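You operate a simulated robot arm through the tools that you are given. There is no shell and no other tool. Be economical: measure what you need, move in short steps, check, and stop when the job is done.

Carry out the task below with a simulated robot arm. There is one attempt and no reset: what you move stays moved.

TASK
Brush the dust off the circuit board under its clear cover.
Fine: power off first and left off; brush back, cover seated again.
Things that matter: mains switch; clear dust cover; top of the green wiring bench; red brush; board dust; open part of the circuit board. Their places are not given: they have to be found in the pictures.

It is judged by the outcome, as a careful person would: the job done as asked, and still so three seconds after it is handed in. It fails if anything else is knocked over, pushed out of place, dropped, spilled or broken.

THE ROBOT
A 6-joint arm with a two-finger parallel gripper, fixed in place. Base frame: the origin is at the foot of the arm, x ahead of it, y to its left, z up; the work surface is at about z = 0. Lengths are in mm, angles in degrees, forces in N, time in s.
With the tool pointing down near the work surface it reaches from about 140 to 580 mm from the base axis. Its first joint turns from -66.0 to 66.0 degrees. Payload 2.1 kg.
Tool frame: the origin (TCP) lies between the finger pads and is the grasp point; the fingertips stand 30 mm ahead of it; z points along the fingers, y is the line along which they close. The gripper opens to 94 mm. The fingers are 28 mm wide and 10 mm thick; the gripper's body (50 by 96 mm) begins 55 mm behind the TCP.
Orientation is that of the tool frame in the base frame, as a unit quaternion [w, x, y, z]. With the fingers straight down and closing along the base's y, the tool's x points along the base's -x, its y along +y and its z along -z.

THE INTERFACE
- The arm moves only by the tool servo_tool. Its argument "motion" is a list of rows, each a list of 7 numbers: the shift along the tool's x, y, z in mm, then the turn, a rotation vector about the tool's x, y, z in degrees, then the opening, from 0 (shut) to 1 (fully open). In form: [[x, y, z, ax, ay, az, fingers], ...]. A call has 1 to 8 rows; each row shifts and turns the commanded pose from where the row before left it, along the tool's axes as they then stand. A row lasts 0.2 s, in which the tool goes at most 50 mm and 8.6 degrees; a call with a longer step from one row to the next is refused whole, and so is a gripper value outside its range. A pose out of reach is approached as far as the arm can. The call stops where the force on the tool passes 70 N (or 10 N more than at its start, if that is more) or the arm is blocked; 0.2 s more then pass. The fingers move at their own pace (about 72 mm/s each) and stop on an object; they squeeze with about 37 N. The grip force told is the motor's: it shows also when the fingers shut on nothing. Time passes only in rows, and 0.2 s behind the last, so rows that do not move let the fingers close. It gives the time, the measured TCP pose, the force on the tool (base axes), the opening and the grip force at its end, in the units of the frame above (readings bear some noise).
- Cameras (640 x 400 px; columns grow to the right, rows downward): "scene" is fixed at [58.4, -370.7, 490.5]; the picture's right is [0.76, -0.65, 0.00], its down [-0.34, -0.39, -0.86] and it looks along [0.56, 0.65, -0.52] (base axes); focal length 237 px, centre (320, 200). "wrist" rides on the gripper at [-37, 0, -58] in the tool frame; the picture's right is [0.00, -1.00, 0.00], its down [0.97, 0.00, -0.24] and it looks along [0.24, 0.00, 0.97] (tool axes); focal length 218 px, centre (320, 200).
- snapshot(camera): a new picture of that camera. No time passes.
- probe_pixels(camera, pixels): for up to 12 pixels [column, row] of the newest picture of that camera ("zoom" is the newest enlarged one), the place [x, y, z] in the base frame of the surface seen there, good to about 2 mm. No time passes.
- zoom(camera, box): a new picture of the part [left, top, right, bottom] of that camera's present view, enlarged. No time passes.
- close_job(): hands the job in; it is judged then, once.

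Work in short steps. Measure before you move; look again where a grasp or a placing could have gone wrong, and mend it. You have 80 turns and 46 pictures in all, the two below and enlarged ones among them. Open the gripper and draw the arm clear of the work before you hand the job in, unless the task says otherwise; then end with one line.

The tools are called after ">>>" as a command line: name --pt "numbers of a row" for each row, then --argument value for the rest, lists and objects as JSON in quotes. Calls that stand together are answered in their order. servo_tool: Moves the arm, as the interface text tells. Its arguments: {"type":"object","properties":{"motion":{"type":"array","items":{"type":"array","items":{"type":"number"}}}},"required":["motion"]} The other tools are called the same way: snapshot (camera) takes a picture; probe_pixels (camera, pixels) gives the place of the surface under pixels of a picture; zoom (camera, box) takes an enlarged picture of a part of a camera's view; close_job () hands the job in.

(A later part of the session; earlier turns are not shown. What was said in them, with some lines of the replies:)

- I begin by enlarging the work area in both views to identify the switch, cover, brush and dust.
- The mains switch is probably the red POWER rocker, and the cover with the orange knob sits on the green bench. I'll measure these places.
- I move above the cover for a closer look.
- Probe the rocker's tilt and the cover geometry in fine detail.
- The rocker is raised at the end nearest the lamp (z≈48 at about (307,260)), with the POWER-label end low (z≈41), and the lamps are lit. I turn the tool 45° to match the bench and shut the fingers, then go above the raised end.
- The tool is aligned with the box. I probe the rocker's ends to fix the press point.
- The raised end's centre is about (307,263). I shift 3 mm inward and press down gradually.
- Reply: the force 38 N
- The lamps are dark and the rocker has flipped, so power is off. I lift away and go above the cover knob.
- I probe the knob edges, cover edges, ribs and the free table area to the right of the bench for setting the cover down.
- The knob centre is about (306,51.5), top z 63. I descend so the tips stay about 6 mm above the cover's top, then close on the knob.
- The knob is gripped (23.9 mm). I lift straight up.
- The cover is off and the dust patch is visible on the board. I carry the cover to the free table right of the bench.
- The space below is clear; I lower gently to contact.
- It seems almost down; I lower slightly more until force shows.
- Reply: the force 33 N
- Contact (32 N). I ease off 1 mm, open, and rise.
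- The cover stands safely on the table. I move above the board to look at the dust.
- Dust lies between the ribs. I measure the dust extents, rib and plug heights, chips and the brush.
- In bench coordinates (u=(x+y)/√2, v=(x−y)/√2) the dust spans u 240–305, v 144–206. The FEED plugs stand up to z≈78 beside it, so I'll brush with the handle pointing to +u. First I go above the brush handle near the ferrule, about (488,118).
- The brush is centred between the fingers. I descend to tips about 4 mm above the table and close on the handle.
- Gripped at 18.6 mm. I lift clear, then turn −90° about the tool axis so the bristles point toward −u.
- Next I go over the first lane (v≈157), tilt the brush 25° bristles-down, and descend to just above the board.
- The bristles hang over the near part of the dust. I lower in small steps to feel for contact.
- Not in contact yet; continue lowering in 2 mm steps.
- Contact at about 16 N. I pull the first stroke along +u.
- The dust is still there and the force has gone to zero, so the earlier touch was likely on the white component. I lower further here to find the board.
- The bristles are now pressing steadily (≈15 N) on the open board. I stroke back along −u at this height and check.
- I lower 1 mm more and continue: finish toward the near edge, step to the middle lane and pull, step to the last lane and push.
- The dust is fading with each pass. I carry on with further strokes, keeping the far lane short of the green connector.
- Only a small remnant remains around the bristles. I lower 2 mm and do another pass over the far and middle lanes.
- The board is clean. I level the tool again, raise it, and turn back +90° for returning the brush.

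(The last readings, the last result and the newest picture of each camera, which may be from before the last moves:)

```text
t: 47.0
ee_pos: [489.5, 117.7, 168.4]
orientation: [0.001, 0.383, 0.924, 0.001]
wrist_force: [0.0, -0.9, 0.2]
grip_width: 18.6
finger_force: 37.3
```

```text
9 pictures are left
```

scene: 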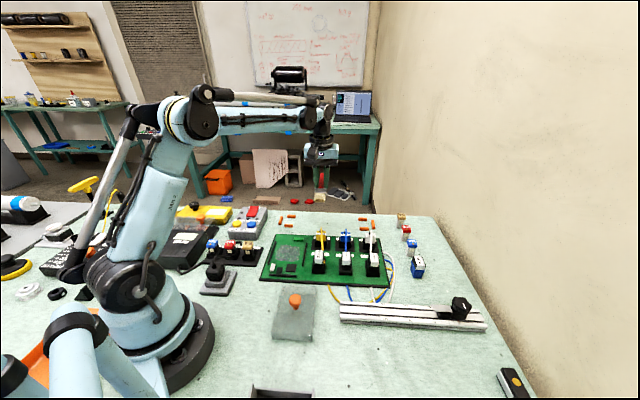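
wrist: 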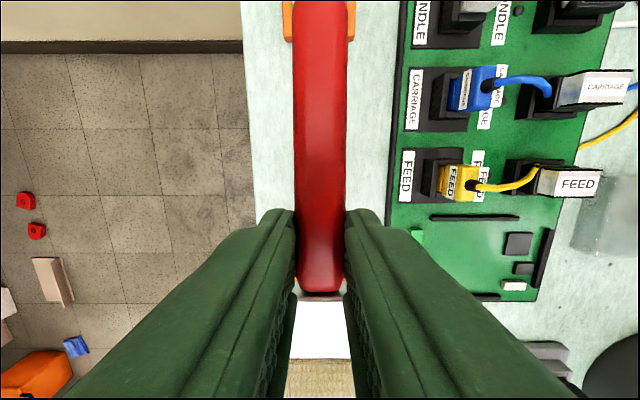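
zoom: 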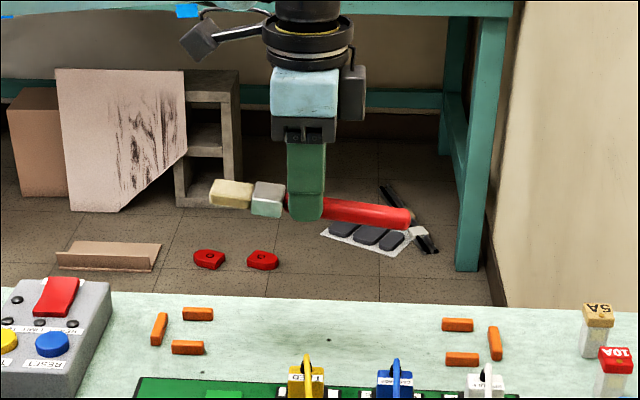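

The board looks clean from here too. The brush has pivoted a few degrees in the grip, bristles up; I measure the tilt.

>>> probe_pixels --camera "zoom" --pixels '[[232, 186], [217, 185], [268, 188], [340, 204], [400, 212], [330, 203]]'

>>> probe_pixels --camera "wrist" --pixels '[[320, 10], [320, 100], [320, 180], [320, 270]]'

```text
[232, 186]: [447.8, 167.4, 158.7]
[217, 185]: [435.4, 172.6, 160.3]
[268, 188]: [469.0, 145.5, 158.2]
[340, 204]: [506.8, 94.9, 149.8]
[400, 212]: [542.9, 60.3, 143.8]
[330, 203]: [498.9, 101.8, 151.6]
```

```text
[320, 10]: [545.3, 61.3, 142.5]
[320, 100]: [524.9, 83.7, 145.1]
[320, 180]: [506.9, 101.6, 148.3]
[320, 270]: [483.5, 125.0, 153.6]
```

The brush is pitched about 6.3° from its original lie. I tilt the tool by −6.3° to level it, correct the offset, and descend to about 10 mm above the table.

>>> servo_tool --pt "3.9 0.6 0 0 -6.3 0 0" --pt "3.4 0 30.6 0 0 0 0" --pt "3.4 0 30.6 0 0 0 0" --pt "3.4 0 30.6 0 0 0 0" --pt "3.4 0 30.6 0 0 0 0" --pt "0 0 0 0 0 0 0"

>>> zoom --camera "scene" --box '[270, 190, 390, 250]'

```text
t: 48.4
ee_pos: [487.2, 121.2, 45.4]
orientation: [0.051, 0.383, 0.922, -0.02]
wrist_force: [0.4, 0.3, 0.0]
grip_width: 18.6
finger_force: 37.0
```

```text
5.33 times, centred on (330, 220) of scene
```

zoom: 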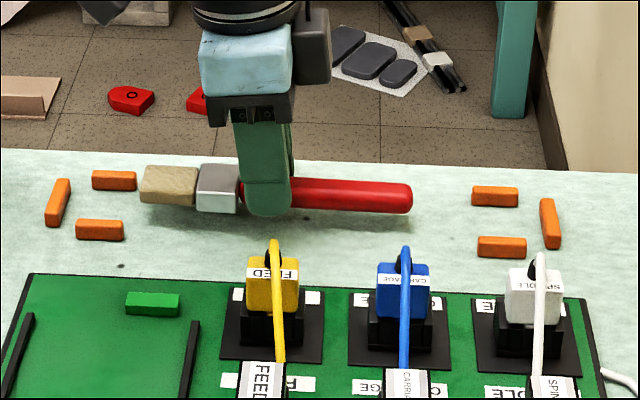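

>>> probe_pixels --camera "zoom" --pixels '[[148, 172], [165, 172], [218, 172], [310, 183], [400, 188]]'

```text
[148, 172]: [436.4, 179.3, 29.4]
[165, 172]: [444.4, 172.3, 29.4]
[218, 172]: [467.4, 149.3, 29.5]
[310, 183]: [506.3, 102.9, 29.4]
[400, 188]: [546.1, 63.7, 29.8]
```

The brush is level with its top at z≈29 (originally ≈15.5). I lower 10 mm, then feel for contact.

>>> servo_tool --pt "0.66 0 6 0 0 0 0" --pt "0.44 0 4 0 0 0 0" --pt "0 0 0 0 0 0 0"

>>> servo_tool --pt "0.16 0 1.5 0 0 0 0" --pt "0 0 0 0 0 0 0"

>>> servo_tool --pt "0.13 0 1.2 0 0 0 0" --pt "0 0 0 0 0 0 0"

```text
t: 49.2
ee_pos: [488.2, 122.5, 36.0]
orientation: [0.051, 0.382, 0.922, -0.021]
wrist_force: [-0.5, -0.6, -0.5]
grip_width: 18.6
finger_force: 36.9
```

```text
t: 49.8
ee_pos: [486.6, 122.1, 33.9]
orientation: [0.052, 0.382, 0.922, -0.019]
wrist_force: [0.0, -0.2, 0.0]
grip_width: 18.8
finger_force: 36.9
```

```text
t: 50.4
ee_pos: [487.1, 121.1, 33.3]
orientation: [0.052, 0.38, 0.923, -0.02]
wrist_force: [-1.9, 2.5, 11.6]
grip_width: 18.7
finger_force: 37.0
```

Contact with the table (≈12 N). I release and rise.

>>> servo_tool --pt "0 0 0 0 0 0 0.5" --pt "0 0 0 0 0 0 0.5" --pt "0 0 0 0 0 0 0.5" --pt "-3.3 0 -29.8 0 0 0 0.5" --pt "-4.4 0 -39.8 0 0 0 0.5" --pt "-4.4 0 -39.8 0 0 0 0.5" --pt "0 0 0 0 6.3 0 0.5"

>>> snapshot --camera "wrist"

```text
t: 52.0
ee_pos: [487.2, 121.1, 143.0]
orientation: [0.0, 0.382, 0.924, 0.001]
wrist_force: [0.7, 0.1, 0.2]
grip_width: 47.1
finger_force: 0.0
```

```text
7 pictures are left
```

wrist: 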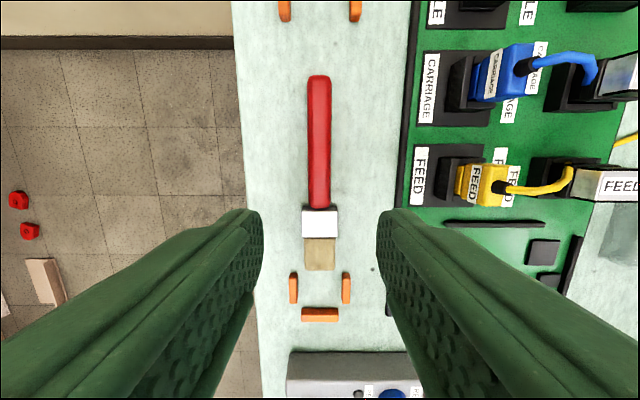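

The brush lies back between its markers as before. Now I go to the cover's knob at about (229,−98).

>>> servo_tool --pt "3.4 -42.1 -3.4 0 0 0 0.5" --pt "3.4 -42.1 -3.4 0 0 0 0.5" --pt "3.4 -42.1 -3.4 0 0 0 0.5" --pt "3.4 -42.1 -3.4 0 0 0 0.5" --pt "3.4 -42.1 -3.4 0 0 0 0.5" --pt "3.4 -42.1 -3.4 0 0 0 0.5" --pt "3.4 -42.1 -3.4 0 0 0 0.5" --pt "3.4 -42.1 -3.4 0 0 0 0.5"

>>> snapshot --camera "wrist"

>>> probe_pixels --camera "wrist" --pixels '[[320, 190], [310, 190], [330, 190], [320, 180], [320, 200]]'

```text
t: 53.8
ee_pos: [230.1, -98.3, 168.9]
orientation: [0.0, 0.382, 0.924, 0.001]
wrist_force: [0.3, -0.8, -0.2]
grip_width: 46.8
finger_force: 0.1
```

```text
6 pictures are left
```

wrist: 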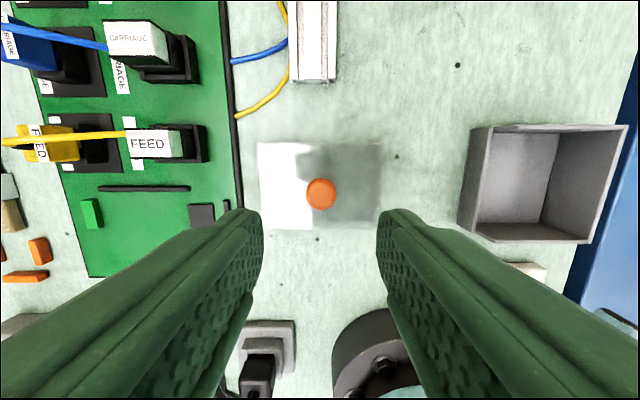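

```text
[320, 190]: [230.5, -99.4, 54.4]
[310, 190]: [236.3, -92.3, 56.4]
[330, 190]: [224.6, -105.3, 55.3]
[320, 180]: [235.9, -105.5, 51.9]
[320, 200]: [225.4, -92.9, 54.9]
```

The knob is directly below. I descend to the release height and grip it.

>>> servo_tool --pt "0 0 40 0 0 0 0.5" --pt "0 0 40 0 0 0 0.5" --pt "0 0 20 0 0 0 0.5" --pt "0 0 6.5 0 0 0 0.5" --pt "0 0 0 0 0 0 0" --pt "0 0 0 0 0 0 0" --pt "0 0 0 0 0 0 0"

>>> servo_tool --pt "0 0 -20 0 0 0 0" --pt "0 0 -35 0 0 0 0" --pt "0 0 -40 0 0 0 0" --pt "0 0 0 0 0 0 0"

```text
t: 55.4
ee_pos: [228.5, -98.1, 62.9]
orientation: [0.001, 0.383, 0.924, 0.0]
wrist_force: [0.2, -0.3, -0.2]
grip_width: 24.2
finger_force: 37.1
```

```text
t: 56.4
ee_pos: [228.3, -97.2, 158.7]
orientation: [0.0, 0.383, 0.924, 0.001]
wrist_force: [-0.4, -0.1, -0.6]
grip_width: 24.3
finger_force: 36.6
```

Gripped again (24.2 mm). I carry the cover back by the exact reverse shift and lower to just above its seat.

>>> servo_tool --pt "10 32 0 0 0 0 0" --pt "10 32 0 0 0 0 0" --pt "10 32 0 0 0 0 0" --pt "10 32 0 0 0 0 0" --pt "10 32 0 0 0 0 0" --pt "0 0 40 0 0 0 0" --pt "0 0 32 0 0 0 0" --pt "0 0 0 0 0 0 0"

>>> zoom --camera "scene" --box '[250, 210, 330, 290]'

```text
t: 58.2
ee_pos: [306.1, 52.0, 84.9]
orientation: [0.001, 0.384, 0.923, 0.001]
wrist_force: [0.0, -0.3, -0.6]
grip_width: 24.1
finger_force: 36.9
```

```text
5.00 times, centred on (290, 250) of scene
```

zoom: 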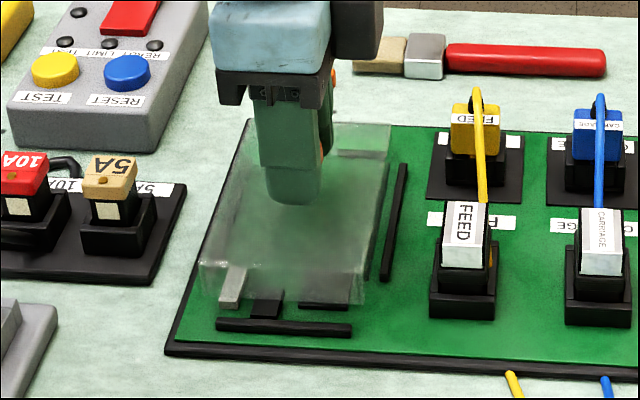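

The cover hangs well aligned inside the ribs. I lower it gently onto the seat.

>>> servo_tool --pt "0 0 6 0 0 0 0" --pt "0 0 4 0 0 0 0" --pt "0 0 2 0 0 0 0" --pt "0 0 0 0 0 0 0"

>>> servo_tool --pt "0 0 1.5 0 0 0 0" --pt "0 0 0 0 0 0 0"

```text
t: 59.2
ee_pos: [306.2, 51.3, 73.5]
orientation: [0.0, 0.383, 0.924, 0.001]
wrist_force: [0.0, 0.1, -0.5]
grip_width: 24.1
finger_force: 36.9
```

```text
t: 59.8
ee_pos: [307.5, 50.2, 72.7]
orientation: [0.001, 0.383, 0.924, 0.0]
wrist_force: [-0.3, 0.4, -0.3]
grip_width: 24.1
finger_force: 37.1
```

>>> servo_tool --pt "0 0 1 0 0 0 0" --pt "0 0 0 0 0 0 0"

>>> servo_tool --pt "0 0 1 0 0 0 0" --pt "0 0 0 0 0 0 0"

```text
t: 60.4
ee_pos: [306.9, 51.4, 72.4]
orientation: [0.001, 0.383, 0.924, 0.001]
wrist_force: [-0.2, -0.3, -0.8]
grip_width: 24.3
finger_force: 36.2
```

```text
t: 61.0
ee_pos: [307.1, 50.8, 70.7]
orientation: [0.001, 0.383, 0.924, 0.001]
wrist_force: [0.2, -0.5, -0.2]
grip_width: 24.2
finger_force: 37.0
```

>>> servo_tool --pt "0 0 0.8 0 0 0 0" --pt "0 0 0 0 0 0 0"

>>> servo_tool --pt "0 0 0.8 0 0 0 0" --pt "0 0 0 0 0 0 0"

```text
t: 61.6
ee_pos: [307.2, 51.1, 69.9]
orientation: [0.0, 0.383, 0.924, 0.001]
wrist_force: [-3.9, 0.9, 32.0]
grip_width: 24.1
finger_force: 37.1
```

```text
t: 62.2
ee_pos: [306.1, 50.2, 68.4]
orientation: [0.002, 0.383, 0.924, 0.001]
wrist_force: [-2.0, 1.8, 31.1]
grip_width: 23.9
finger_force: 37.1
```

Seated firmly at the original height (z≈70). I ease off, open, and rise clear.

>>> servo_tool --pt "0 0 -1 0 0 0 0" --pt "0 0 0 0 0 0 0.5" --pt "0 0 0 0 0 0 0.5" --pt "0 0 0 0 0 0 0.5" --pt "0 0 -30 0 0 0 0.5" --pt "0 0 -45 0 0 0 0.5" --pt "0 0 -45 0 0 0 0.5" --pt "0 0 -45 0 0 0 0.5"

>>> zoom --camera "scene" --box '[190, 190, 430, 340]'

>>> snapshot --camera "wrist"

```text
t: 64.0
ee_pos: [307.2, 49.4, 236.6]
orientation: [0.001, 0.383, 0.924, 0.001]
wrist_force: [0.8, -0.2, 0.5]
grip_width: 46.9
finger_force: 0.1
```

```text
2.67 times, centred on (310, 265) of scene
```

zoom: 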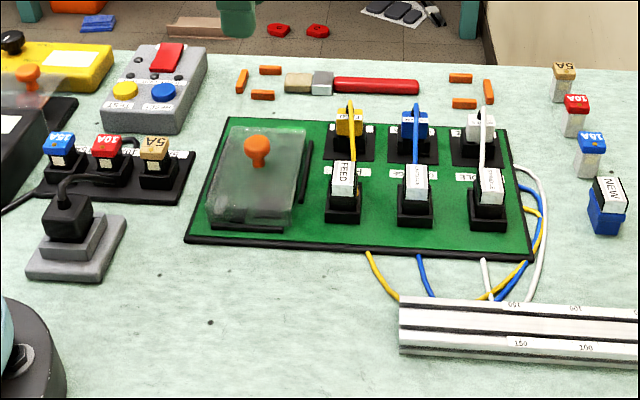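

```text
3 pictures are left
```

wrist: 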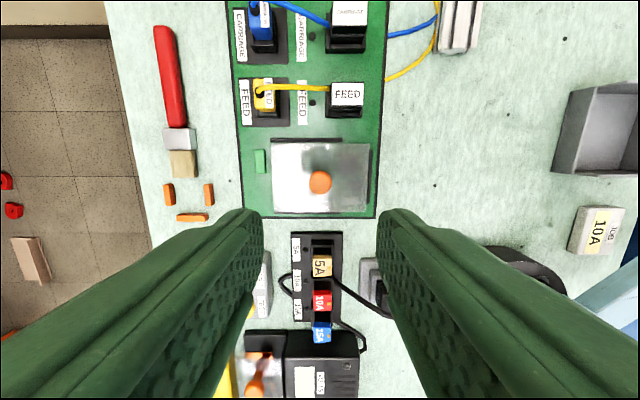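

I compare the cover's seating with the original close-up.

>>> zoom --camera "scene" --box '[250, 215, 330, 295]'

>>> probe_pixels --camera "wrist" --pixels '[[280, 152], [360, 152], [280, 205], [360, 205], [320, 160], [320, 182]]'

```text
5.00 times, centred on (290, 255) of scene
```

zoom: 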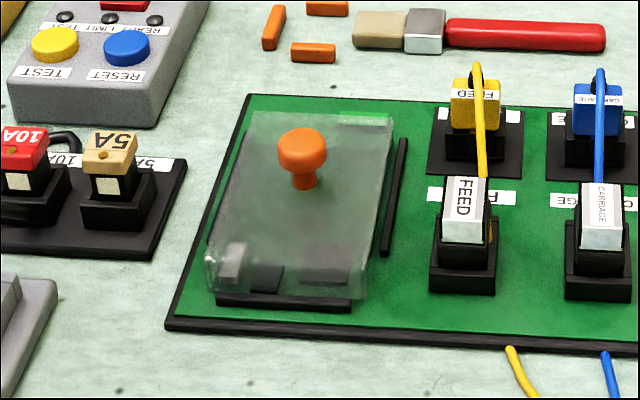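

```text
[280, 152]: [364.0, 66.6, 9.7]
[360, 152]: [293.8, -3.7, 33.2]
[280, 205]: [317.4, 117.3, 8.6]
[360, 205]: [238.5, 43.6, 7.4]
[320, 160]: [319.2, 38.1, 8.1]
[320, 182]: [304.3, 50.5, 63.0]
```

The cover matches its first position (knob top z 63), the brush is back in place, and the lamps are dark. I draw the arm clear.

>>> servo_tool --pt "0 0 -45 0 0 0 1" --pt "0 0 -45 0 0 0 1" --pt "0 0 -45 0 0 0 1" --pt "0 0 0 0 0 0 1"

>>> close_job

```text
t: 65.0
ee_pos: [306.9, 50.7, 370.8]
orientation: [-0.001, 0.383, 0.924, 0.0]
wrist_force: [0.0, -0.4, -0.2]
grip_width: 94.2
finger_force: 0.0
```

```text
The job is handed in.
```

I switched the power off first and left it off, brushed the dust off the board, put the brush back between its markers, and set the cover back on its seat. On the first stroke the bristles may have touched the small white component (about 16 N), and it looks undisturbed in the later pictures.
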